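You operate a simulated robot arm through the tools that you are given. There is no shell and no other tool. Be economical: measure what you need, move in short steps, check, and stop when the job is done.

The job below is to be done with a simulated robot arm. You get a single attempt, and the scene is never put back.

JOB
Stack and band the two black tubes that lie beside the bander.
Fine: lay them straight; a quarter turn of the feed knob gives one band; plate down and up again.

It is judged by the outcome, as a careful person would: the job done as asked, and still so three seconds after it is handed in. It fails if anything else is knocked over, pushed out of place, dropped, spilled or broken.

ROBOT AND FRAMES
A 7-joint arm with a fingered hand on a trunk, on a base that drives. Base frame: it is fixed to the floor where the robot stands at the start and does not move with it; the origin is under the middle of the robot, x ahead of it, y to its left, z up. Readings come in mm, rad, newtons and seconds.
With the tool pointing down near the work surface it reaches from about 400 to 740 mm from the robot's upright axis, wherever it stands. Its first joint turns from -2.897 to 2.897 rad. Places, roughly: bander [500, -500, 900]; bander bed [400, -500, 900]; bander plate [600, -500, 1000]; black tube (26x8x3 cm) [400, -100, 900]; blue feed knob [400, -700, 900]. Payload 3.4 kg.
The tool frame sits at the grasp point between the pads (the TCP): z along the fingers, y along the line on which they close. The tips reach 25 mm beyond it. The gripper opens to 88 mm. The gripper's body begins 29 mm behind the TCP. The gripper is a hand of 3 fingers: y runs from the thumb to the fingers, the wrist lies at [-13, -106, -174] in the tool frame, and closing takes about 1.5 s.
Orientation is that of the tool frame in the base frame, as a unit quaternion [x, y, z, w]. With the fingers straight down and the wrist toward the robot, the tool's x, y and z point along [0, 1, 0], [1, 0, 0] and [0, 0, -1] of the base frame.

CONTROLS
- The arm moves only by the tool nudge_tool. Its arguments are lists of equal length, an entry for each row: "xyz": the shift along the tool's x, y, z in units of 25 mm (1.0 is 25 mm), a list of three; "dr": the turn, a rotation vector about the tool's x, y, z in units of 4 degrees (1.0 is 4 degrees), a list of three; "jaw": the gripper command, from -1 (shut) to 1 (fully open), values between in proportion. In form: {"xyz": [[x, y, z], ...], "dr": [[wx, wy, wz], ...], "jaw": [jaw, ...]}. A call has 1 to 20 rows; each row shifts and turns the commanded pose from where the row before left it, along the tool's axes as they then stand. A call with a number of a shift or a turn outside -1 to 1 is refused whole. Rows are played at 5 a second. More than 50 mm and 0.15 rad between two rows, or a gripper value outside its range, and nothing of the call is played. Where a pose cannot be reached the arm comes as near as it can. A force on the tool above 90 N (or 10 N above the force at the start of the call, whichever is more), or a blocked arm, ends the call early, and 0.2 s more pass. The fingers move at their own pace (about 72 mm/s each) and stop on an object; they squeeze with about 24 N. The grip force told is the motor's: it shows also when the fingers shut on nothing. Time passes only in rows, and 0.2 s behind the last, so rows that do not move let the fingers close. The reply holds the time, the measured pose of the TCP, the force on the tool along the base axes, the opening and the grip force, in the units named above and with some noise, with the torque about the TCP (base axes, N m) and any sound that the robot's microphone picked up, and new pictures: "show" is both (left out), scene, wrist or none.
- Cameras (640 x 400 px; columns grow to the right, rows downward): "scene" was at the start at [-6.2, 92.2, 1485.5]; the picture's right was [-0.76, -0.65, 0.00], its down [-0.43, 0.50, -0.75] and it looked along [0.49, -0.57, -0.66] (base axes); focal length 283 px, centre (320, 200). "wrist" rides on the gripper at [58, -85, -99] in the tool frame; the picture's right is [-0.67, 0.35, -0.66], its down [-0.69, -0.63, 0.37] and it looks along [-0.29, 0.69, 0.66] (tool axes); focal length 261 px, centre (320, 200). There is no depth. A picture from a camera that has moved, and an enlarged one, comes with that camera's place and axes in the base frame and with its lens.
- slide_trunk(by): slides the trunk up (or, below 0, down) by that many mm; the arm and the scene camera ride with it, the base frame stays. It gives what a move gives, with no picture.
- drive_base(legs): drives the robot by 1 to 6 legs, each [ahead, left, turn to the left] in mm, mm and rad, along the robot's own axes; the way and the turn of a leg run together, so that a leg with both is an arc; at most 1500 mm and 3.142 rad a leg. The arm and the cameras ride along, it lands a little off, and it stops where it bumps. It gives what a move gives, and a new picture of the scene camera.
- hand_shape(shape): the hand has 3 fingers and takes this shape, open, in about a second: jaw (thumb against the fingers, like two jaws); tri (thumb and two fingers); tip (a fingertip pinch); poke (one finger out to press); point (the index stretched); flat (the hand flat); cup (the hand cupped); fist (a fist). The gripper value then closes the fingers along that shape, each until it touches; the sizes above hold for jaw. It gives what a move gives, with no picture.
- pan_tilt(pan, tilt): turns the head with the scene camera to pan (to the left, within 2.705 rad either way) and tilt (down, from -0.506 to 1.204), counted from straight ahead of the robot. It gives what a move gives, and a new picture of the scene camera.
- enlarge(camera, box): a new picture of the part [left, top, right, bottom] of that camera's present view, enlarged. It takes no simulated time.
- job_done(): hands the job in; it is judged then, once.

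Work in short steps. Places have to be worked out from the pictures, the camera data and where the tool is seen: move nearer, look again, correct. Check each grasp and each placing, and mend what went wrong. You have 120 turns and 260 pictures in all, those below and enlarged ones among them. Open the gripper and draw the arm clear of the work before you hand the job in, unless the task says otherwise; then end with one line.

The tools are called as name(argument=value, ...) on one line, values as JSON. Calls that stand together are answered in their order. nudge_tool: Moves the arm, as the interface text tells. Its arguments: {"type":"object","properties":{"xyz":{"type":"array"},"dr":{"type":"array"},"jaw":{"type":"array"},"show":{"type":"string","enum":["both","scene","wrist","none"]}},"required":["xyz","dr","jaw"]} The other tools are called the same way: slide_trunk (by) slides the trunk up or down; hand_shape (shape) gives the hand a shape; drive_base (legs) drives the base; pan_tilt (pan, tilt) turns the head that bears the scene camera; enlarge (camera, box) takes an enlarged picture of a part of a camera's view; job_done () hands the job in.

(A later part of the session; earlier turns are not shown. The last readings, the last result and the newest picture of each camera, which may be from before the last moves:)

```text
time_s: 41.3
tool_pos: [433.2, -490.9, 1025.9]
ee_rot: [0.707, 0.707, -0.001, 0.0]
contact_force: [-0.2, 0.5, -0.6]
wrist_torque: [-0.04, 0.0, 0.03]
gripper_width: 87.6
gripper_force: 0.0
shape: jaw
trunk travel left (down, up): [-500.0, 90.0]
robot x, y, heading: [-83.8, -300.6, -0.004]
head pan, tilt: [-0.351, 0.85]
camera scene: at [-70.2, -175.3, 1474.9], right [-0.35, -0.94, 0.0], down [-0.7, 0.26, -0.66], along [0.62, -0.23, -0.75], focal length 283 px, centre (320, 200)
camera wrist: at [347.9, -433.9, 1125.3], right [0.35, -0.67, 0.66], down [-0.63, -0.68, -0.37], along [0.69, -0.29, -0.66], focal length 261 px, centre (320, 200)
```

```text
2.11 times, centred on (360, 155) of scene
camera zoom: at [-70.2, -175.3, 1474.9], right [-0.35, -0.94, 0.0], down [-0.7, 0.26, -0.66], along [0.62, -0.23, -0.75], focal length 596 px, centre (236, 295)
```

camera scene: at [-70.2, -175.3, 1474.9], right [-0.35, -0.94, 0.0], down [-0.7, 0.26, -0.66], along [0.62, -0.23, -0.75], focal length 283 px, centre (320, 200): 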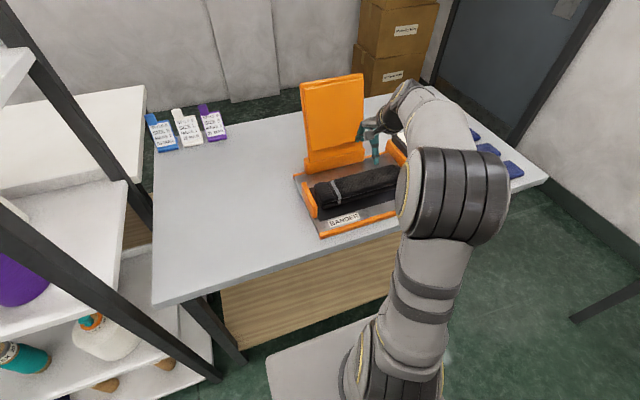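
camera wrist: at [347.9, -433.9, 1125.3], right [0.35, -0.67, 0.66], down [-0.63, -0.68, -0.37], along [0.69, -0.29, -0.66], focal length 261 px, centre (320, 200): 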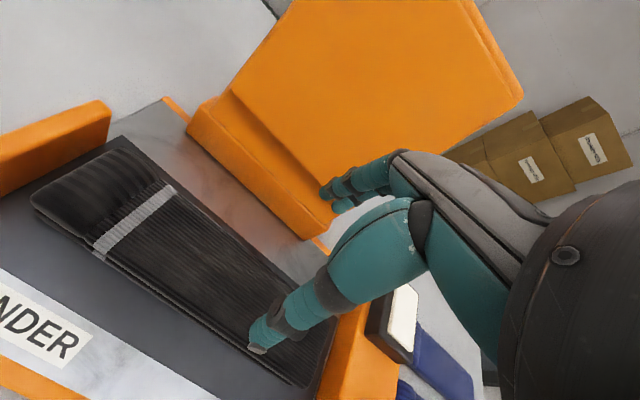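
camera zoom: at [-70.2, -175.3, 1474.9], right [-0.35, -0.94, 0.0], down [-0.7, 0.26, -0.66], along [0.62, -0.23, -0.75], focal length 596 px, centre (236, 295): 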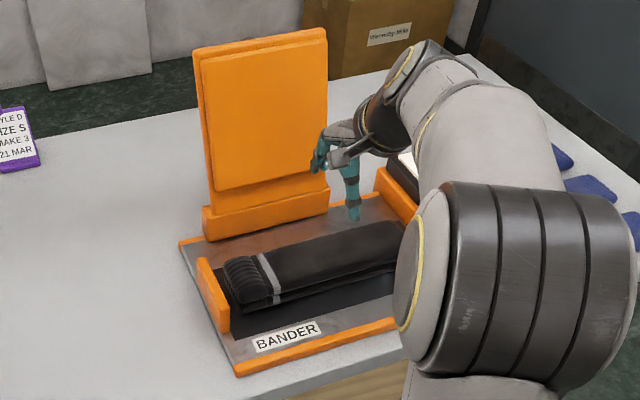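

Stack neatly placed and the hand is clear. Next the knob: move above (406,-705) and look.

nudge_tool(xyz=[[-0.95, -0.12, 0], [-0.95, -0.12, 0], [-0.95, -0.12, 0], [-0.95, -0.12, 0], [-0.95, -0.12, 0], [-0.95, -0.12, 0], [-0.95, -0.12, 0], [-0.95, -0.12, 0], [-0.95, -0.12, 0], [0, 0, 0]], dr=[[0, 0, 0], [0, 0, 0], [0, 0, 0], [0, 0, 0], [0, 0, 0], [0, 0, 0], [0, 0, 0], [0, 0, 0], [0, 0, 0], [0, 0, 0]], jaw=[1, 1, 1, 1, 1, 1, 1, 1, 1, 1])

enlarge(camera="wrist", box=[140, 240, 400, 400])

pan_tilt(pan=-0.75, tilt=0.8)

```text
time_s: 43.5
tool_pos: [404.6, -702.6, 1027.2]
ee_rot: [0.708, 0.707, 0.001, 0.001]
contact_force: [0.1, -0.9, 0.1]
wrist_torque: [0.01, -0.01, -0.02]
gripper_width: 87.6
gripper_force: 0.0
shape: jaw
trunk travel left (down, up): [-500.0, 90.0]
robot x, y, heading: [-87.7, -307.4, -0.005]
head pan, tilt: [-0.351, 0.85]
camera scene: at [-70.1, -175.5, 1475.0], right [-0.35, -0.94, 0.0], down [-0.7, 0.26, -0.66], along [0.62, -0.23, -0.75], focal length 283 px, centre (320, 200)
camera wrist: at [319.4, -645.7, 1127.3], right [0.35, -0.67, 0.66], down [-0.63, -0.68, -0.37], along [0.69, -0.29, -0.66], focal length 261 px, centre (320, 200)
```

scene: 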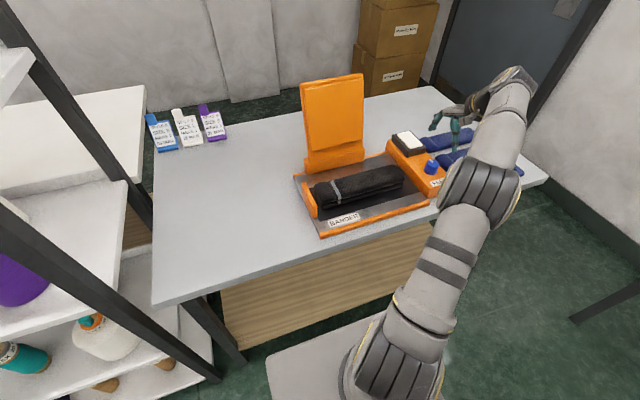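
wrist: 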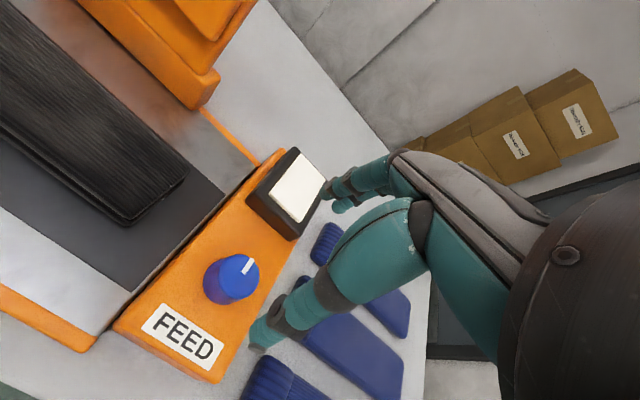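

```text
2.46 times, centred on (270, 320) of wrist
camera zoom: at [319.4, -645.7, 1127.3], right [0.35, -0.67, 0.66], down [-0.63, -0.68, -0.37], along [0.69, -0.29, -0.66], focal length 642 px, centre (443, -95)
```

zoom: 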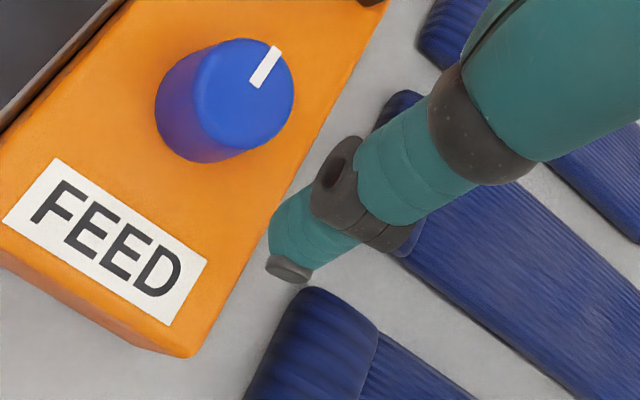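

```text
time_s: 44.4
tool_pos: [404.0, -703.4, 1028.2]
ee_rot: [0.708, 0.707, 0.0, 0.0]
contact_force: [-0.2, 0.2, -0.5]
wrist_torque: [0.0, 0.03, 0.0]
gripper_width: 87.8
gripper_force: 0.1
shape: jaw
trunk travel left (down, up): [-500.0, 90.0]
robot x, y, heading: [-82.8, -306.8, -0.009]
head pan, tilt: [-0.75, 0.799]
camera scene: at [-84.7, -203.4, 1479.0], right [-0.69, -0.73, 0.0], down [-0.52, 0.49, -0.7], along [0.51, -0.48, -0.72], focal length 283 px, centre (320, 200)
```

scene: 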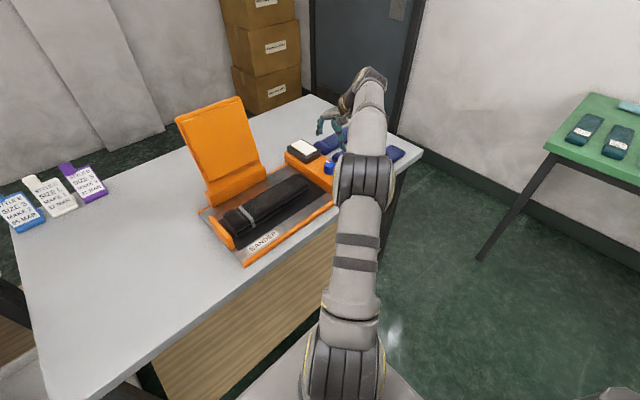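

Knob: centre ≈(406,-707), top z≈918, pointer toward +x (away from robot). I pre-turn the hand -45° at height, so that the quarter turn clockwise is spread about the neutral wrist.

nudge_tool(xyz=[[-0.1, 0.05, 0.5], [0, 0, 0.5], [0, 0, 0.5], [0, 0, 0.5], [0, 0, 0], [0, 0, 0], [0, 0, 0], [0, 0, 0], [0, 0, 0], [0, 0, 0], [0, 0, 0], [0, 0, 0], [0, 0, 0]], dr=[[0, 0, -1], [0, 0, -1], [0, 0, -1], [0, 0, -1], [0, 0, -1], [0, 0, -1], [0, 0, -1], [0, 0, -1], [0, 0, -1], [0, 0, -1], [0, 0, -1], [0, 0, -0.25], [0, 0, 0]], jaw=[1, 1, 1, 1, 1, 1, 1, 1, 1, 1, 1, 1, 1])

enlarge(camera="scene", box=[260, 60, 460, 220])

```text
time_s: 47.1
tool_pos: [377.2, -676.3, 962.8]
ee_rot: [0.383, 0.924, -0.001, 0.0]
contact_force: [0.0, 0.0, 0.0]
wrist_torque: [0.0, 0.01, 0.03]
gripper_width: 87.7
gripper_force: 0.1
shape: jaw
out of reach, approached as far as the arm can: row 6, 7, 8, 9, 10, 11
trunk travel left (down, up): [-500.0, 90.0]
robot x, y, heading: [-86.7, -301.4, -0.006]
head pan, tilt: [-0.75, 0.799]
camera scene: at [-84.7, -203.5, 1479.0], right [-0.69, -0.73, 0.0], down [-0.52, 0.49, -0.7], along [0.51, -0.48, -0.72], focal length 283 px, centre (320, 200)
camera wrist: at [276.8, -694.4, 1062.5], right [0.72, -0.23, 0.66], down [0.04, -0.93, -0.36], along [0.69, 0.29, -0.66], focal length 261 px, centre (320, 200)
```

scene: 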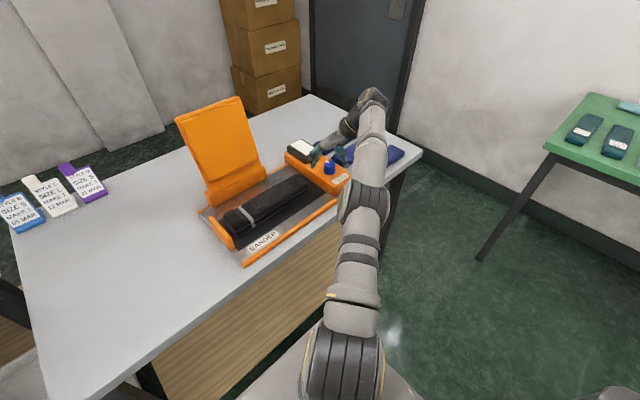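
wrist: 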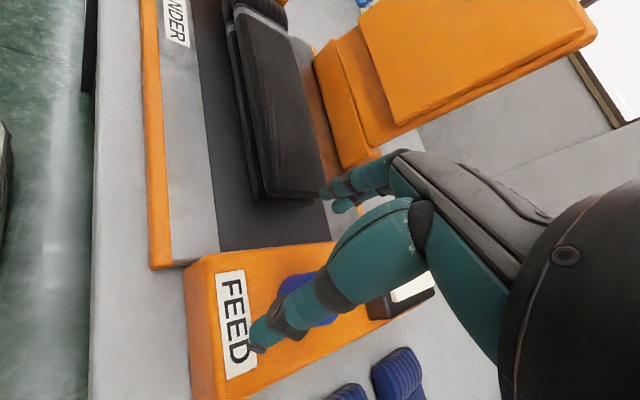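

```text
2.50 times, centred on (360, 140) of scene
camera zoom: at [-84.7, -203.5, 1479.0], right [-0.69, -0.73, 0.0], down [-0.52, 0.49, -0.7], along [0.51, -0.48, -0.72], focal length 707 px, centre (220, 350)
```

zoom: 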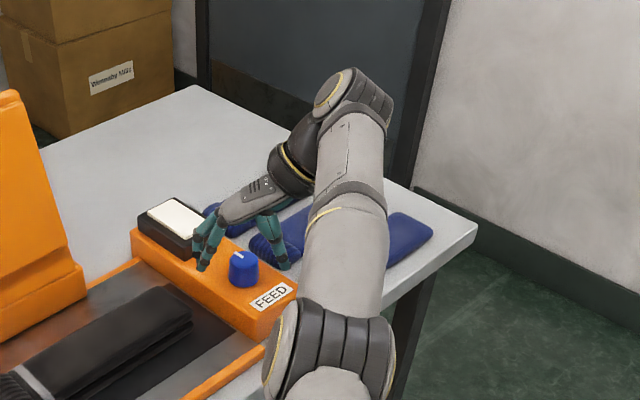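

The arm ran out of reach with the wrist turned outward. I rise and drive the base to the right so the knob is nearer.

nudge_tool(xyz=[[0, 0, -1], [0, 0, -1], [0, 0, -1], [0, 0, 0]], dr=[[0, 0, 0], [0, 0, 0], [0, 0, 0], [0, 0, 0]], jaw=[1, 1, 1, 1], show="none")

```text
time_s: 48.1
tool_pos: [363.3, -658.1, 1035.4]
ee_rot: [0.383, 0.924, 0.0, 0.0]
contact_force: [-0.8, -0.5, 0.4]
wrist_torque: [-0.01, -0.02, 0.03]
gripper_width: 87.8
gripper_force: 0.1
shape: jaw
out of reach, approached as far as the arm can: row 1, 2, 3
trunk travel left (down, up): [-500.0, 90.0]
robot x, y, heading: [-84.1, -304.0, -0.006]
head pan, tilt: [-0.75, 0.799]
```

drive_base(legs=[[0, -230, 0]])

```text
time_s: 49.9
tool_pos: [359.0, -894.5, 1035.3]
ee_rot: [0.387, 0.922, 0.0, 0.0]
contact_force: [0.7, 0.2, -0.6]
wrist_torque: [-0.02, 0.04, -0.01]
gripper_width: 87.6
gripper_force: 0.1
shape: jaw
trunk travel left (down, up): [-500.0, 90.0]
robot x, y, heading: [-86.2, -538.4, -0.013]
head pan, tilt: [-0.75, 0.799]
camera scene: at [-86.2, -437.1, 1479.0], right [-0.69, -0.72, 0.0], down [-0.52, 0.5, -0.7], along [0.5, -0.48, -0.72], focal length 283 px, centre (320, 200)
```

scene: 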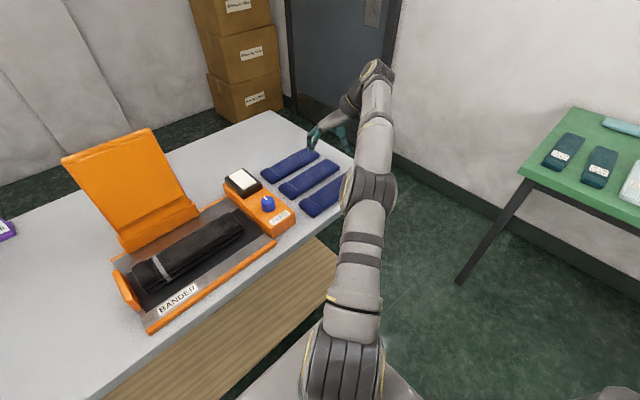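

Knob confirmed at ≈(404,-707). Move the hand above it.

nudge_tool(xyz=[[0.51, 0.817, 0], [0.51, 0.817, 0], [0.51, 0.817, 0], [0.51, 0.817, 0], [0.51, 0.817, 0], [0.51, 0.817, 0], [0.51, 0.817, 0], [0.51, 0.817, 0], [0, 0, 0]], dr=[[0, 0, 0], [0, 0, 0], [0, 0, 0], [0, 0, 0], [0, 0, 0], [0, 0, 0], [0, 0, 0], [0, 0, 0], [0, 0, 0]], jaw=[1, 1, 1, 1, 1, 1, 1, 1, 1])

```text
time_s: 51.9
tool_pos: [403.3, -707.1, 1037.9]
ee_rot: [0.387, 0.922, 0.001, 0.0]
contact_force: [0.0, 0.2, -0.9]
wrist_torque: [0.03, 0.02, -0.01]
gripper_width: 87.4
gripper_force: 0.1
shape: jaw
trunk travel left (down, up): [-500.0, 90.0]
robot x, y, heading: [-87.5, -536.2, -0.012]
head pan, tilt: [-0.75, 0.799]
camera scene: at [-86.2, -436.5, 1479.0], right [-0.69, -0.72, 0.0], down [-0.52, 0.5, -0.7], along [0.5, -0.48, -0.72], focal length 283 px, centre (320, 200)
camera wrist: at [302.9, -726.1, 1137.7], right [0.72, -0.23, 0.66], down [0.03, -0.93, -0.37], along [0.69, 0.28, -0.66], focal length 261 px, centre (320, 200)
```

scene: 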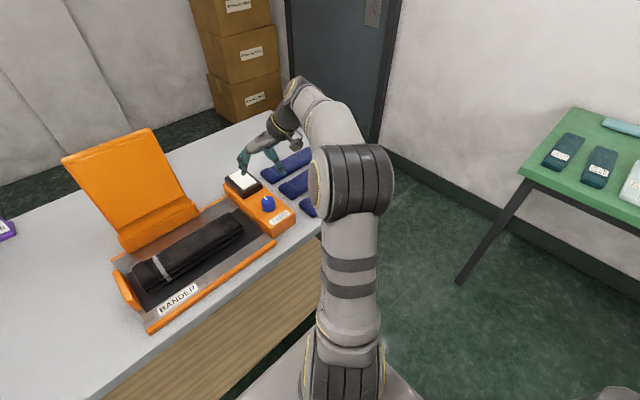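
wrist: 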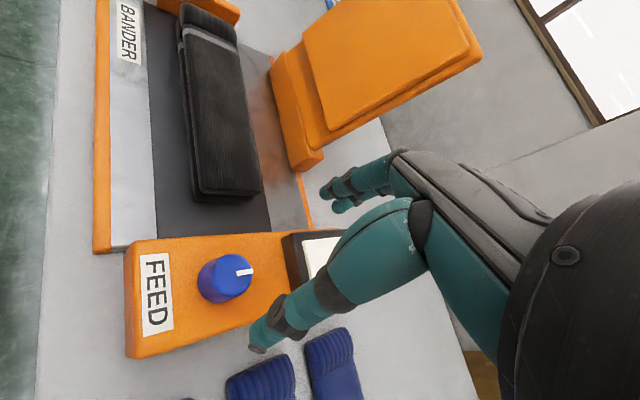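

Knob lies right under the TCP. Lower to z≈945 and check.

nudge_tool(xyz=[[0, 0, 1], [0, 0, 1], [0, 0, 1], [0, 0, 0.7], [0, 0, 0]], dr=[[0, 0, 0], [0, 0, 0], [0, 0, 0], [0, 0, 0], [0, 0, 0]], jaw=[1, 1, 0.6, 0.4, 0.4])

enlarge(camera="scene", box=[200, 110, 340, 250])

```text
time_s: 53.1
tool_pos: [403.1, -707.3, 942.6]
ee_rot: [0.387, 0.922, 0.0, 0.0]
contact_force: [-0.2, 0.0, -1.0]
wrist_torque: [0.03, 0.01, -0.01]
gripper_width: 62.1
gripper_force: 0.0
shape: jaw
trunk travel left (down, up): [-500.0, 90.0]
robot x, y, heading: [-89.5, -531.4, -0.014]
head pan, tilt: [-0.75, 0.799]
camera scene: at [-86.2, -436.6, 1479.0], right [-0.69, -0.72, 0.0], down [-0.52, 0.5, -0.7], along [0.5, -0.48, -0.72], focal length 283 px, centre (320, 200)
camera wrist: at [301.8, -726.4, 1042.8], right [0.72, -0.23, 0.66], down [0.03, -0.93, -0.37], along [0.69, 0.28, -0.66], focal length 261 px, centre (320, 200)
```

scene: 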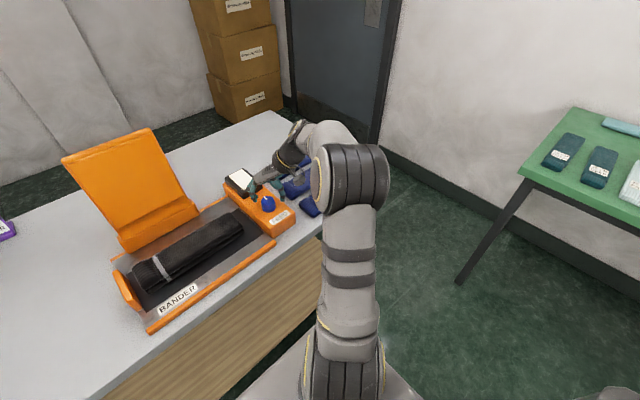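
wrist: 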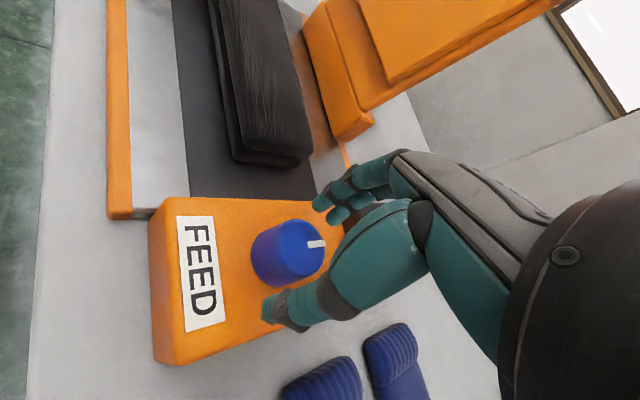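

```text
2.86 times, centred on (270, 180) of scene
camera zoom: at [-86.2, -436.6, 1479.0], right [-0.69, -0.72, 0.0], down [-0.52, 0.5, -0.7], along [0.5, -0.48, -0.72], focal length 808 px, centre (463, 257)
```

zoom: 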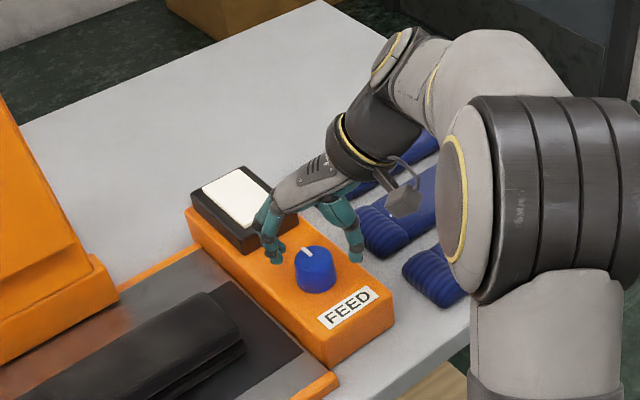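

Knob centre ≈(406,-706), top ≈912. Shift 3 mm, lower to z≈918 carefully.

nudge_tool(xyz=[[-0.05, 0.11, 0.3], [0, 0, 0.35], [0, 0, 0.35], [0, 0, 0]], dr=[[0, 0, 0], [0, 0, 0], [0, 0, 0], [0, 0, 0]], jaw=[0.4, 0.4, 0.4, 0.4])

enlarge(camera="scene", box=[220, 150, 320, 250])

```text
time_s: 54.1
tool_pos: [405.9, -707.0, 919.0]
ee_rot: [0.387, 0.922, 0.0, 0.001]
contact_force: [0.4, 0.6, 0.2]
wrist_torque: [0.0, 0.02, 0.0]
gripper_width: 61.8
gripper_force: 0.0
shape: jaw
trunk travel left (down, up): [-500.0, 90.0]
robot x, y, heading: [-84.4, -538.5, -0.01]
head pan, tilt: [-0.75, 0.799]
camera scene: at [-86.2, -436.6, 1479.0], right [-0.69, -0.72, 0.0], down [-0.52, 0.5, -0.7], along [0.5, -0.48, -0.72], focal length 283 px, centre (320, 200)
camera wrist: at [304.8, -724.8, 1018.5], right [0.72, -0.23, 0.66], down [0.03, -0.93, -0.37], along [0.69, 0.28, -0.66], focal length 261 px, centre (320, 200)
```

scene: 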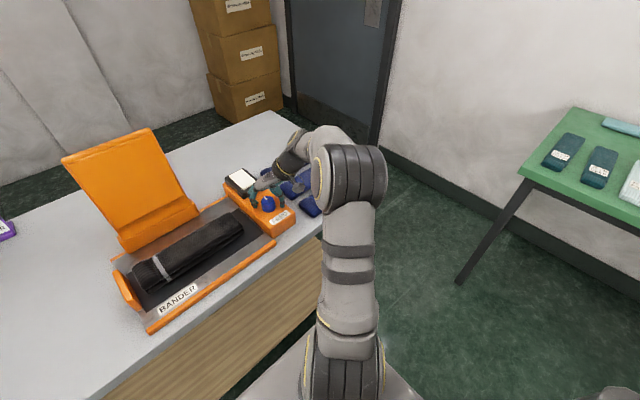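
wrist: 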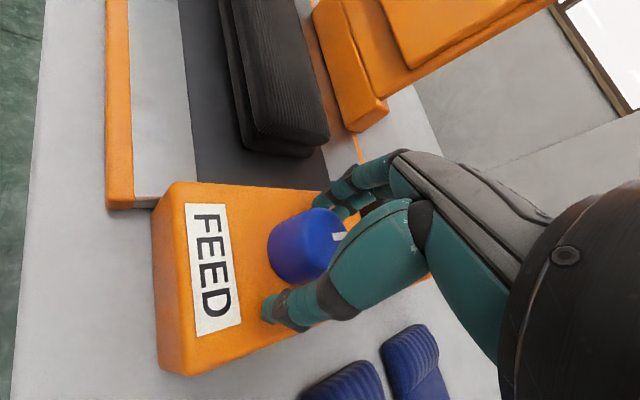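

```text
4.00 times, centred on (270, 200) of scene
camera zoom: at [-86.2, -436.6, 1479.0], right [-0.69, -0.72, 0.0], down [-0.52, 0.5, -0.7], along [0.5, -0.48, -0.72], focal length 1132 px, centre (520, 200)
```

zoom: 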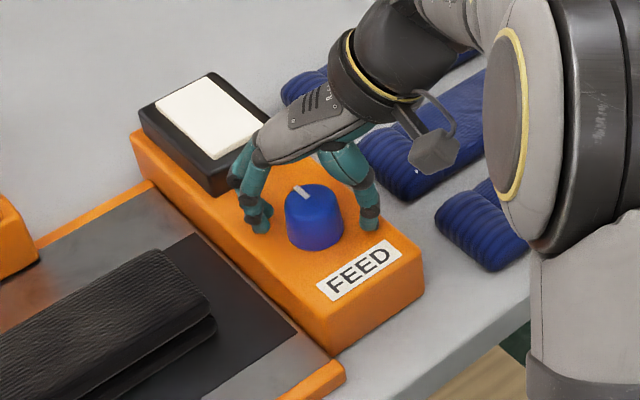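

Fingertips straddle the knob evenly at its base, no contact. Close on it.

nudge_tool(xyz=[[0, 0, -0.1], [0, 0, 0], [0, 0, 0], [0, 0, 0], [0, 0, 0], [0, 0, 0]], dr=[[0, 0, 0], [0, 0, 0], [0, 0, 0], [0, 0, 0], [0, 0, 0], [0, 0, 0]], jaw=[0.2, 0, -0.3, -0.6, -1, -1])

enlarge(camera="wrist", box=[200, 140, 440, 360])

```text
time_s: 55.5
tool_pos: [406.4, -705.6, 922.4]
ee_rot: [0.387, 0.922, 0.0, 0.001]
contact_force: [0.4, -0.6, 0.4]
wrist_torque: [-0.01, 0.01, 0.02]
gripper_width: 30.6
gripper_force: 24.0
shape: jaw
trunk travel left (down, up): [-500.0, 90.0]
robot x, y, heading: [-87.8, -542.2, -0.015]
head pan, tilt: [-0.75, 0.799]
camera scene: at [-86.3, -436.7, 1479.0], right [-0.69, -0.72, 0.0], down [-0.52, 0.5, -0.7], along [0.5, -0.48, -0.72], focal length 283 px, centre (320, 200)
camera wrist: at [305.5, -724.6, 1022.2], right [0.72, -0.23, 0.66], down [0.03, -0.93, -0.37], along [0.7, 0.28, -0.66], focal length 261 px, centre (320, 200)
```

scene: 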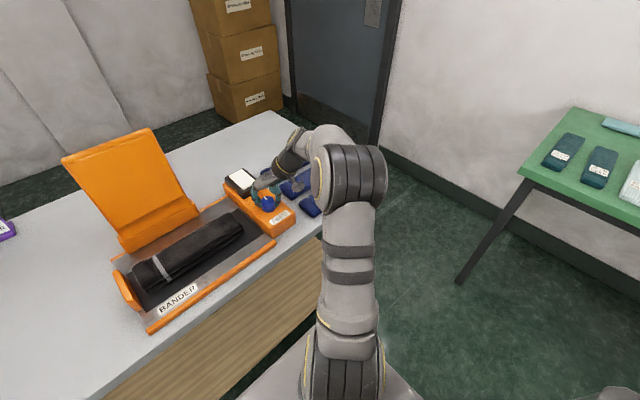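
wrist: 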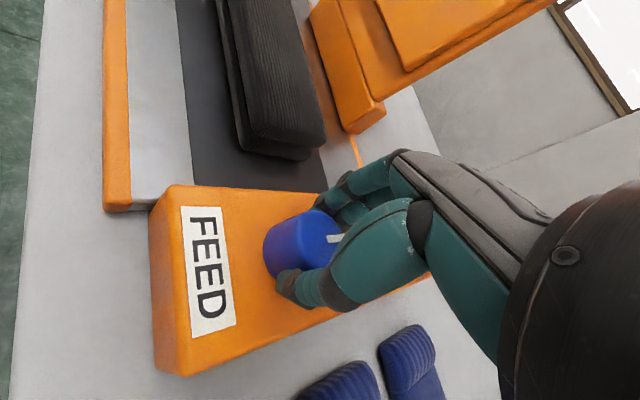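

```text
1.82 times, centred on (320, 250) of wrist
camera zoom: at [305.5, -724.6, 1022.2], right [0.72, -0.23, 0.66], down [0.03, -0.93, -0.37], along [0.7, 0.28, -0.66], focal length 474 px, centre (320, 109)
```

zoom: 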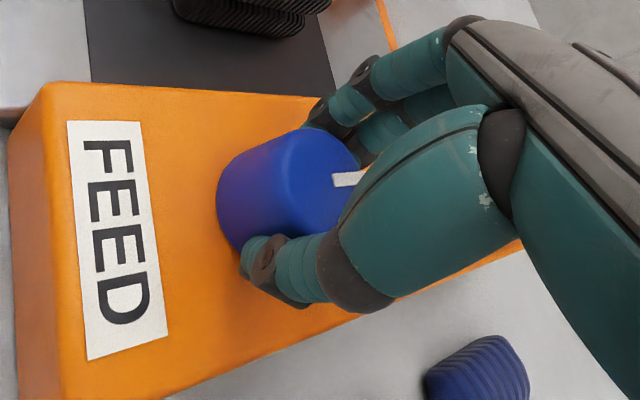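

The grip is on the knob (30.6 mm). Begin turning clockwise, 5 rows first to see.

nudge_tool(xyz=[[0, 0, 0], [0, 0, 0], [0, 0, 0], [0, 0, 0], [0, 0, 0], [0, 0, 0]], dr=[[0, 0, 1], [0, 0, 1], [0, 0, 1], [0, 0, 1], [0, 0, 1], [0, 0, 0]], jaw=[-1, -1, -1, -1, -1, -1], show="wrist")

enlarge(camera="scene", box=[210, 150, 310, 250])

```text
time_s: 56.9
tool_pos: [406.0, -705.3, 921.3]
ee_rot: [0.542, 0.841, 0.0, 0.0]
contact_force: [-2.2, -4.5, 5.7]
wrist_torque: [-0.04, 0.04, 0.02]
gripper_width: 30.0
gripper_force: 23.9
shape: jaw
trunk travel left (down, up): [-500.0, 90.0]
robot x, y, heading: [-85.7, -538.2, -0.01]
head pan, tilt: [-0.75, 0.799]
camera wrist: at [304.7, -688.0, 1021.6], right [0.59, -0.47, 0.66], down [-0.29, -0.88, -0.37], along [0.75, 0.03, -0.66], focal length 261 px, centre (320, 200)
```

wrist: 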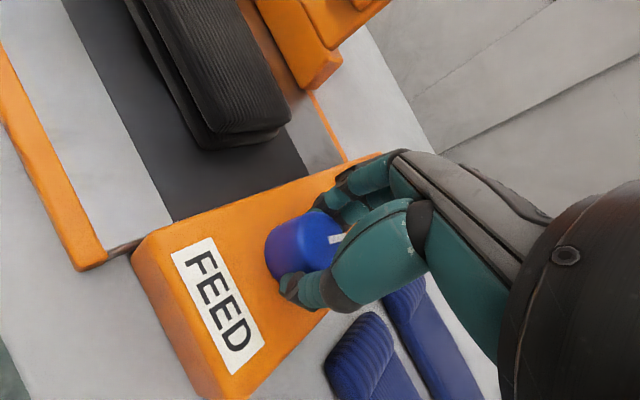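

```text
4.00 times, centred on (260, 200) of scene
camera zoom: at [-87.0, -437.1, 1479.0], right [-0.69, -0.72, 0.0], down [-0.52, 0.5, -0.7], along [0.5, -0.48, -0.72], focal length 1132 px, centre (560, 200)
```

zoom: 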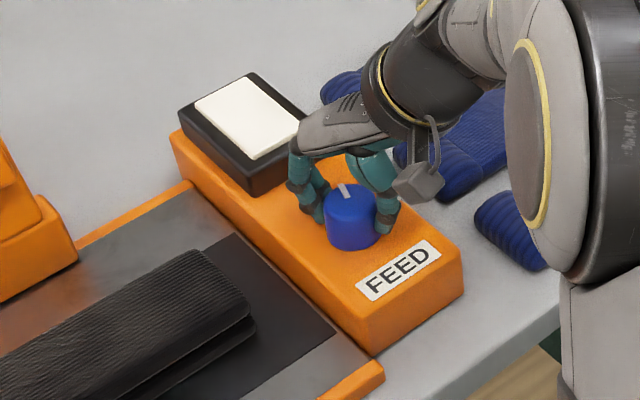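

The knob turns with the hand. Continue the remaining 17.5 units (70°).

nudge_tool(xyz=[[0, 0, 0], [0, 0, 0], [0, 0, 0], [0, 0, 0], [0, 0, 0], [0, 0, 0], [0, 0, 0], [0, 0, 0], [0, 0, 0], [0, 0, 0], [0, 0, 0], [0, 0, 0], [0, 0, 0], [0, 0, 0], [0, 0, 0], [0, 0, 0], [0, 0, 0], [0, 0, 0], [0, 0, 0], [0, 0, 0]], dr=[[0, 0, 1], [0, 0, 1], [0, 0, 1], [0, 0, 1], [0, 0, 1], [0, 0, 1], [0, 0, 1], [0, 0, 1], [0, 0, 1], [0, 0, 1], [0, 0, 1], [0, 0, 1], [0, 0, 1], [0, 0, 1], [0, 0, 1], [0, 0, 1], [0, 0, 1], [0, 0, 0.5], [0, 0, 0], [0, 0, 0]], jaw=[-1, -1, -1, -1, -1, -1, -1, -1, -1, -1, -1, -1, -1, -1, -1, -1, -1, -1, -1, -1])

enlarge(camera="scene", box=[210, 150, 310, 250])

```text
time_s: 61.1
tool_pos: [405.5, -706.3, 921.3]
ee_rot: [0.925, 0.379, 0.0, 0.0]
contact_force: [-5.3, 0.8, 6.8]
wrist_torque: [-0.02, 0.17, -0.03]
gripper_width: 30.7
gripper_force: 23.9
shape: jaw
trunk travel left (down, up): [-500.0, 90.0]
robot x, y, heading: [-87.6, -540.9, -0.012]
head pan, tilt: [-0.75, 0.799]
camera scene: at [-87.9, -436.4, 1478.9], right [-0.69, -0.72, 0.0], down [-0.52, 0.5, -0.7], along [0.5, -0.48, -0.72], focal length 283 px, centre (320, 200)
camera wrist: at [387.9, -604.9, 1021.4], right [-0.23, -0.72, 0.66], down [-0.93, -0.03, -0.37], along [0.28, -0.7, -0.66], focal length 261 px, centre (320, 200)
```

scene: 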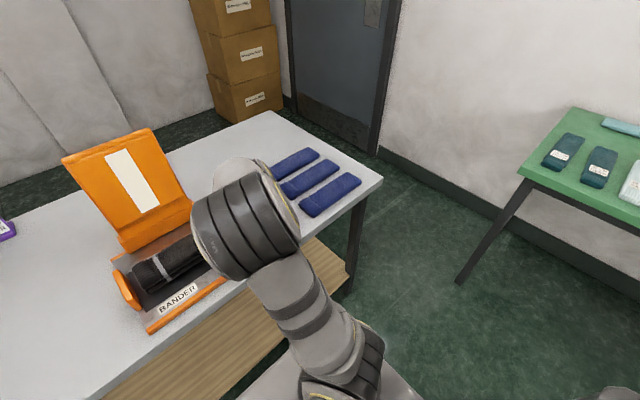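
wrist: 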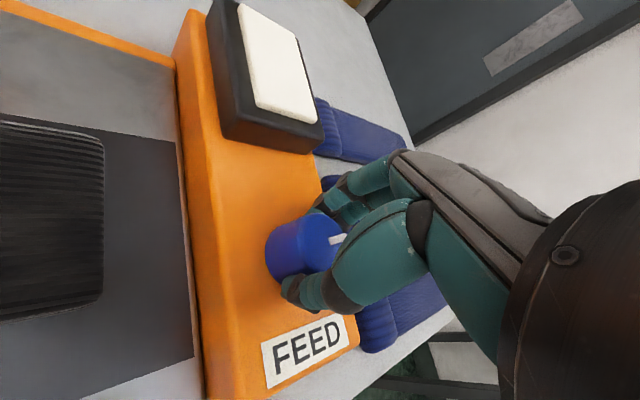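

```text
4.00 times, centred on (260, 200) of scene
camera zoom: at [-87.9, -436.4, 1478.9], right [-0.69, -0.72, 0.0], down [-0.52, 0.5, -0.7], along [0.5, -0.48, -0.72], focal length 1132 px, centre (560, 200)
```

zoom: 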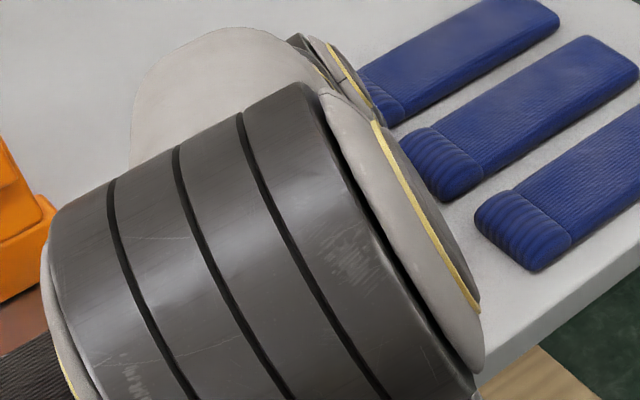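

A white band appeared on the plate – one feed done. Release the knob and rise.

nudge_tool(xyz=[[0, 0, 0], [0, 0, 0], [0, 0, 0], [0, 0, -0.5], [0, 0, -1], [0, 0, -1], [0, 0, -1], [0, 0, -1], [0, 0, -1], [0, 0, 0]], dr=[[0, 0, 0], [0, 0, 0], [0, 0, 0], [0, 0, 0], [0, 0, 0], [0, 0, 0], [0, 0, 0], [0, 0, 0], [0, 0, 0], [0, 0, 0]], jaw=[-0.3, 0.2, 0.5, 0.5, 0.5, 0.5, 0.5, 0.5, 0.5, 0.5])

pan_tilt(pan=0.1, tilt=0.7)

```text
time_s: 63.3
tool_pos: [406.7, -705.8, 1059.9]
ee_rot: [0.925, 0.379, 0.001, 0.0]
contact_force: [-0.2, 0.5, 0.2]
wrist_torque: [0.01, 0.0, 0.0]
gripper_width: 65.8
gripper_force: 0.0
shape: jaw
trunk travel left (down, up): [-500.0, 90.0]
robot x, y, heading: [-86.6, -537.8, -0.009]
head pan, tilt: [-0.75, 0.799]
camera scene: at [-86.3, -436.6, 1479.0], right [-0.69, -0.72, 0.0], down [-0.52, 0.5, -0.7], along [0.5, -0.48, -0.72], focal length 283 px, centre (320, 200)
camera wrist: at [389.4, -605.2, 1159.7], right [-0.23, -0.72, 0.66], down [-0.93, -0.03, -0.37], along [0.28, -0.7, -0.66], focal length 261 px, centre (320, 200)
```

scene: 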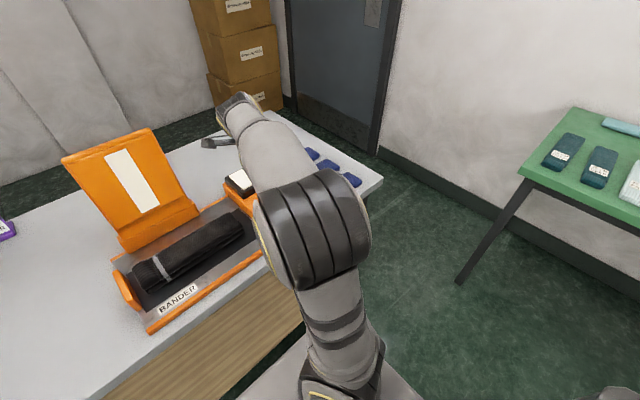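
wrist: 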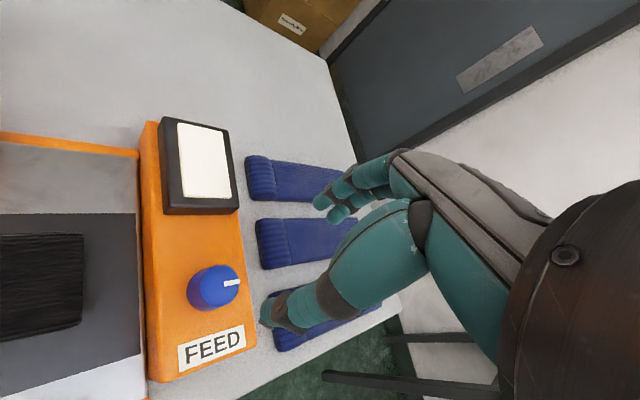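

```text
time_s: 64.5
tool_pos: [407.1, -706.6, 1059.7]
ee_rot: [0.926, 0.379, 0.0, 0.0]
contact_force: [0.4, -0.1, -0.3]
wrist_torque: [0.01, 0.02, 0.02]
gripper_width: 65.8
gripper_force: 0.1
shape: jaw
trunk travel left (down, up): [-500.0, 90.0]
robot x, y, heading: [-86.8, -539.8, -0.007]
head pan, tilt: [0.099, 0.7]
camera scene: at [-59.9, -373.5, 1487.2], right [0.09, -1.0, 0.0], down [-0.64, -0.06, -0.76], along [0.76, 0.07, -0.64], focal length 283 px, centre (320, 200)
```

scene: 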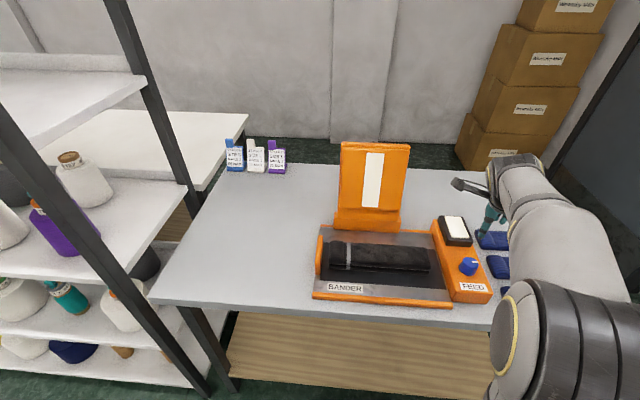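

One band is on the plate and the pointer has turned a quarter. The plate leans back: hinge ≈(560,·,880), top edge ≈(673,·,1090), y from -365 to -560. I turn the hand back to neutral, raise it and shut the fingers, then drive nearer.

nudge_tool(xyz=[[0, 0, -1], [0, 0, -1], [0, 0, -1], [0, 0, -1], [0, 0, -1], [0, 0, -1], [0, 0, -1], [0, 0, 0], [0, 0, 0], [0, 0, 0], [0, 0, 0], [0, 0, 0], [0, 0, 0]], dr=[[0, 0, -1], [0, 0, -1], [0, 0, -1], [0, 0, -1], [0, 0, -1], [0, 0, -1], [0, 0, -1], [0, 0, -1], [0, 0, -1], [0, 0, -1], [0, 0, -1], [0, 0, -0.35], [0, 0, 0]], jaw=[0, -1, -1, -1, -1, -1, -1, -1, -1, -1, -1, -1, -1], show="none")

drive_base(legs=[[0, 70, 0], [85, 0, 0]])

```text
time_s: 67.3
tool_pos: [406.1, -706.8, 1233.3]
ee_rot: [0.707, 0.707, 0.0, 0.0]
contact_force: [-0.1, 0.3, 0.1]
wrist_torque: [0.02, -0.01, 0.02]
gripper_width: 0.0
gripper_force: 23.8
shape: jaw
trunk travel left (down, up): [-500.0, 90.0]
robot x, y, heading: [-80.5, -539.0, -0.012]
head pan, tilt: [0.099, 0.7]
```

```text
time_s: 68.9
tool_pos: [492.9, -638.7, 1231.7]
ee_rot: [0.708, 0.706, 0.0, 0.0]
contact_force: [0.2, 0.3, 0.2]
wrist_torque: [-0.01, 0.01, -0.02]
gripper_width: 0.2
gripper_force: 24.2
shape: jaw
trunk travel left (down, up): [-500.0, 90.0]
robot x, y, heading: [-1.7, -469.4, -0.011]
head pan, tilt: [0.099, 0.7]
camera scene: at [25.7, -305.4, 1487.2], right [0.09, -1.0, 0.0], down [-0.64, -0.06, -0.76], along [0.76, 0.07, -0.64], focal length 283 px, centre (320, 200)
```

scene: 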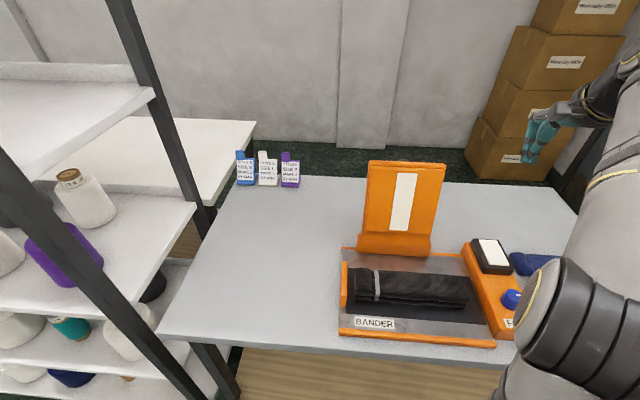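

My estimates of the plate's lean differ between views; I check with the wrist camera from here.

enlarge(camera="wrist", box=[0, 0, 640, 400])

enlarge(camera="scene", box=[320, 140, 520, 360])

```text
1.00 times, centred on (320, 200) of wrist (not enlarged: the box is as wide or as high as the picture)
camera zoom: at [407.8, -580.5, 1332.4], right [0.35, -0.67, 0.66], down [-0.63, -0.68, -0.36], along [0.69, -0.29, -0.66], focal length 261 px, centre (320, 200)
```

zoom: 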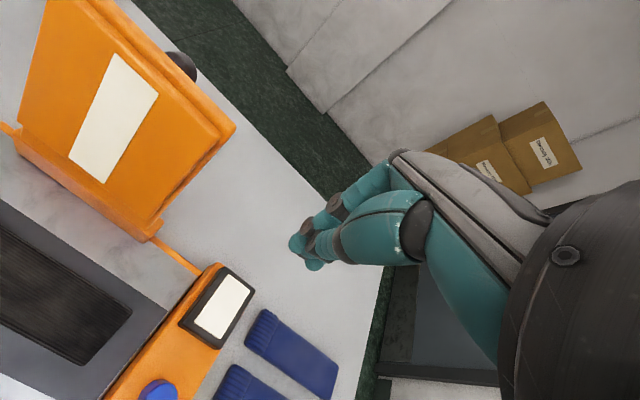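

```text
1.82 times, centred on (420, 250) of scene
camera zoom: at [25.7, -305.4, 1487.2], right [0.09, -1.0, 0.0], down [-0.64, -0.06, -0.76], along [0.76, 0.07, -0.64], focal length 514 px, centre (138, 109)
```

zoom: 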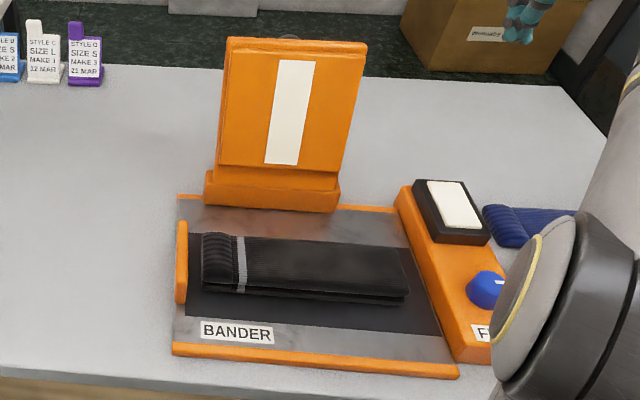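

There is a dark handle on the plate's back near the top (≈(655,-463,1095)); the plate's top right corner is ≈(604,-550,1127), so it leans only ~8°. I bring the shut fingers behind the plate at y≈-525, right of the handle.

nudge_tool(xyz=[[0.57, 0.94, 0], [0.57, 0.94, 0], [0.57, 0.94, 0], [0.57, 0.94, 0], [0.57, 0.94, 0], [0.57, 0.94, 0], [0.57, 0.94, 0], [0.57, 0.94, 0], [0, 0, 0]], dr=[[0, 0, 0], [0, 0, 0], [0, 0, 0], [0, 0, 0], [0, 0, 0], [0, 0, 0], [0, 0, 0], [0, 0, 0], [0, 0, 0]], jaw=[-1, -1, -1, -1, -1, -1, -1, -1, -1])

enlarge(camera="scene", box=[320, 80, 540, 260])

```text
time_s: 70.9
tool_pos: [626.6, -524.4, 1184.9]
ee_rot: [0.707, 0.707, -0.001, -0.001]
contact_force: [-0.2, -0.1, -0.2]
wrist_torque: [0.01, -0.03, 0.0]
gripper_width: 0.1
gripper_force: 23.7
shape: jaw
out of reach, approached as far as the arm can: row 4, 5, 6, 7, 8
trunk travel left (down, up): [-500.0, 90.0]
robot x, y, heading: [-2.2, -467.9, -0.01]
head pan, tilt: [0.099, 0.7]
camera scene: at [25.1, -305.4, 1487.2], right [0.09, -1.0, 0.0], down [-0.64, -0.06, -0.76], along [0.76, 0.07, -0.64], focal length 283 px, centre (320, 200)
camera wrist: at [542.3, -466.9, 1284.6], right [0.35, -0.67, 0.66], down [-0.63, -0.68, -0.36], along [0.69, -0.29, -0.66], focal length 261 px, centre (320, 200)
```

scene: 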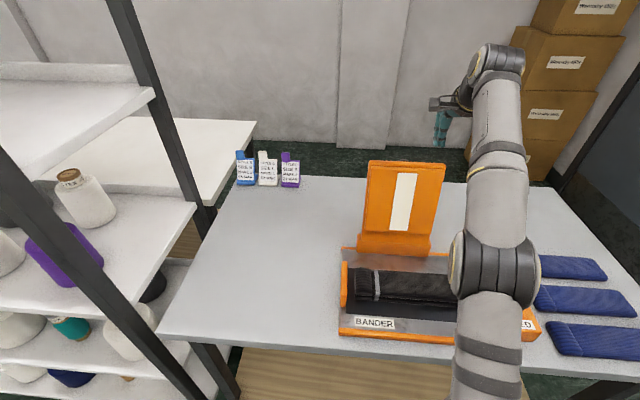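
wrist: 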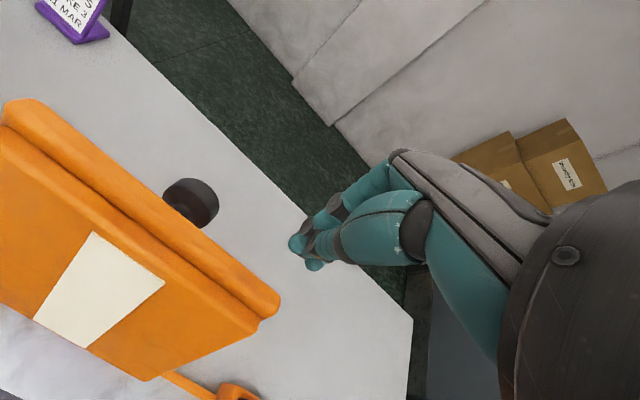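

```text
2.22 times, centred on (430, 170) of scene
camera zoom: at [25.1, -305.4, 1487.2], right [0.09, -1.0, 0.0], down [-0.64, -0.06, -0.76], along [0.76, 0.07, -0.64], focal length 629 px, centre (76, 267)
```

zoom: 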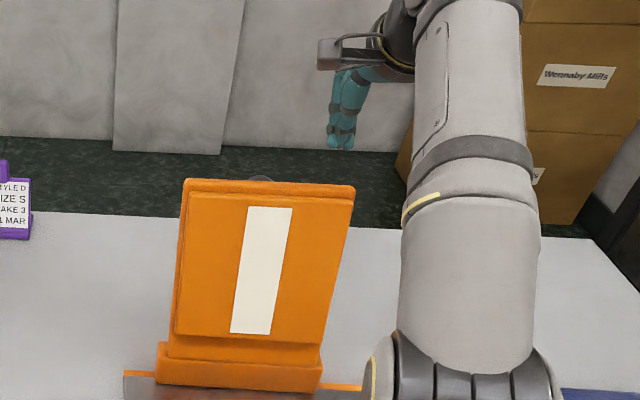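

The arm runs out of reach at this height; the shoulder is lower. I raise the trunk 85 mm to gain reach (the tool rises too).

slide_trunk(by=85)

nudge_tool(xyz=[[0, 0.6, 0.7], [0, 0.6, 0.7], [0, 0.4, 0.7], [0, 0, 0.7], [0, 0, 0]], dr=[[0, 0, 0], [0, 0, 0], [0, 0, 0], [0, 0, 0], [0, 0, 0]], jaw=[-1, -1, -1, -1, -1])

```text
time_s: 72.2
tool_pos: [625.4, -524.2, 1269.8]
ee_rot: [0.707, 0.707, 0.0, 0.0]
contact_force: [0.2, -0.1, 0.1]
wrist_torque: [0.0, 0.0, 0.01]
gripper_width: 0.3
gripper_force: 23.8
shape: jaw
trunk travel left (down, up): [-585.0, 5.0]
robot x, y, heading: [-0.2, -472.2, -0.013]
head pan, tilt: [0.099, 0.7]
```

```text
time_s: 73.3
tool_pos: [666.1, -524.8, 1197.5]
ee_rot: [0.707, 0.707, 0.0, -0.001]
contact_force: [-0.6, -0.3, 0.2]
wrist_torque: [-0.02, -0.04, 0.02]
gripper_width: 0.2
gripper_force: 23.8
shape: jaw
trunk travel left (down, up): [-585.0, 5.0]
robot x, y, heading: [-5.6, -471.9, -0.012]
head pan, tilt: [0.099, 0.7]
camera scene: at [24.8, -305.4, 1572.2], right [0.09, -1.0, 0.0], down [-0.64, -0.06, -0.76], along [0.76, 0.07, -0.64], focal length 283 px, centre (320, 200)
camera wrist: at [581.7, -467.7, 1297.9], right [0.35, -0.67, 0.66], down [-0.63, -0.68, -0.37], along [0.69, -0.29, -0.66], focal length 261 px, centre (320, 200)
```

scene: 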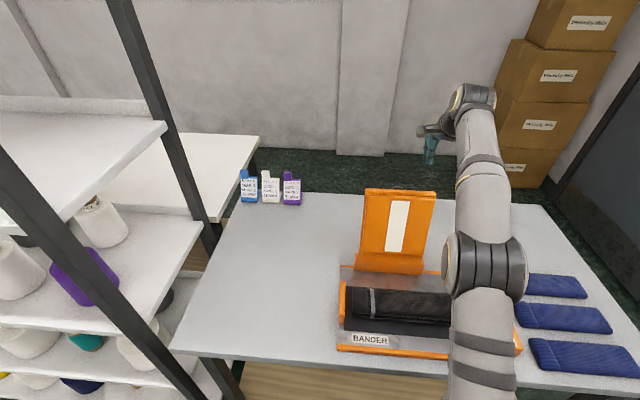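
wrist: 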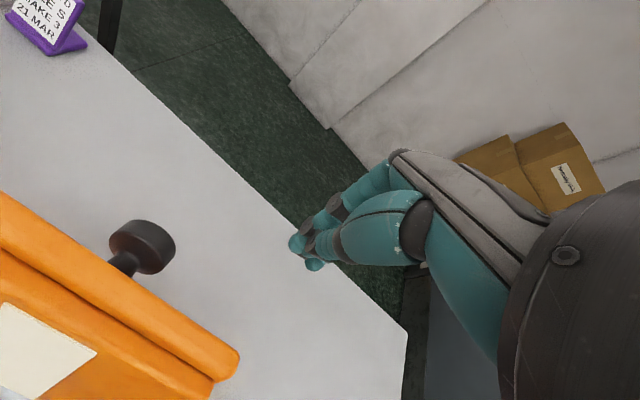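

Reach is fine now; a mushroom handle is visible behind the plate. I lower behind the plate to TCP z≈1120.

nudge_tool(xyz=[[0, 0.1, 1], [0, 0, 1], [0, 0, 1], [0, 0, 0]], dr=[[0, 0, 0], [0, 0, 0], [0, 0, 0], [0, 0, 0]], jaw=[-1, -1, -1, -1])

enlarge(camera="scene", box=[320, 100, 520, 290])

```text
time_s: 74.3
tool_pos: [666.9, -522.9, 1124.9]
ee_rot: [0.707, 0.707, 0.0, 0.0]
contact_force: [1.0, 0.2, 0.2]
wrist_torque: [-0.01, -0.01, -0.02]
gripper_width: 0.1
gripper_force: 23.8
shape: jaw
trunk travel left (down, up): [-585.0, 5.0]
robot x, y, heading: [-3.1, -466.4, -0.013]
head pan, tilt: [0.099, 0.7]
camera scene: at [24.7, -305.4, 1572.2], right [0.09, -1.0, 0.0], down [-0.64, -0.06, -0.76], along [0.76, 0.07, -0.64], focal length 283 px, centre (320, 200)
camera wrist: at [583.2, -465.5, 1224.4], right [0.35, -0.67, 0.66], down [-0.63, -0.68, -0.37], along [0.69, -0.29, -0.66], focal length 261 px, centre (320, 200)
```

scene: 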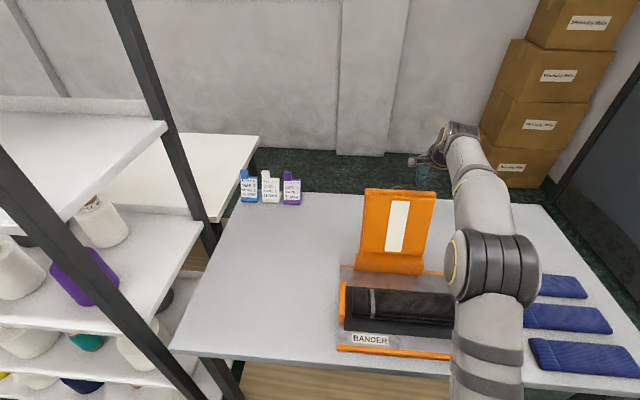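
wrist: 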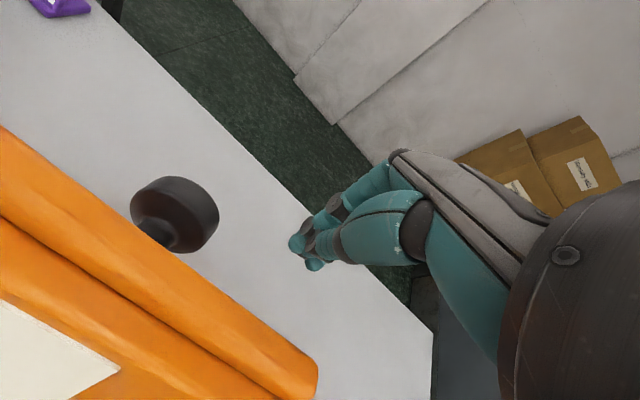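

```text
2.11 times, centred on (420, 195) of scene
camera zoom: at [24.7, -305.4, 1572.2], right [0.09, -1.0, 0.0], down [-0.64, -0.06, -0.76], along [0.76, 0.07, -0.64], focal length 596 px, centre (110, 210)
```

zoom: 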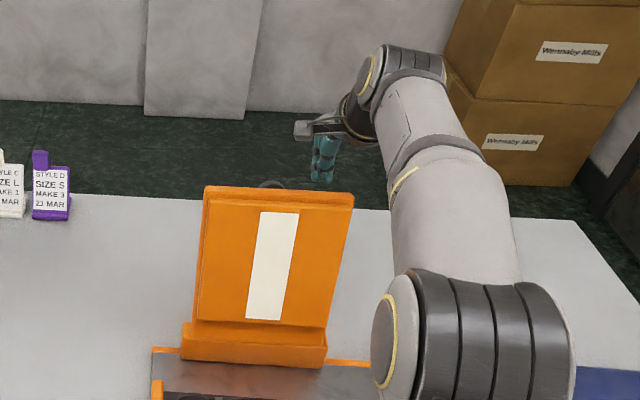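

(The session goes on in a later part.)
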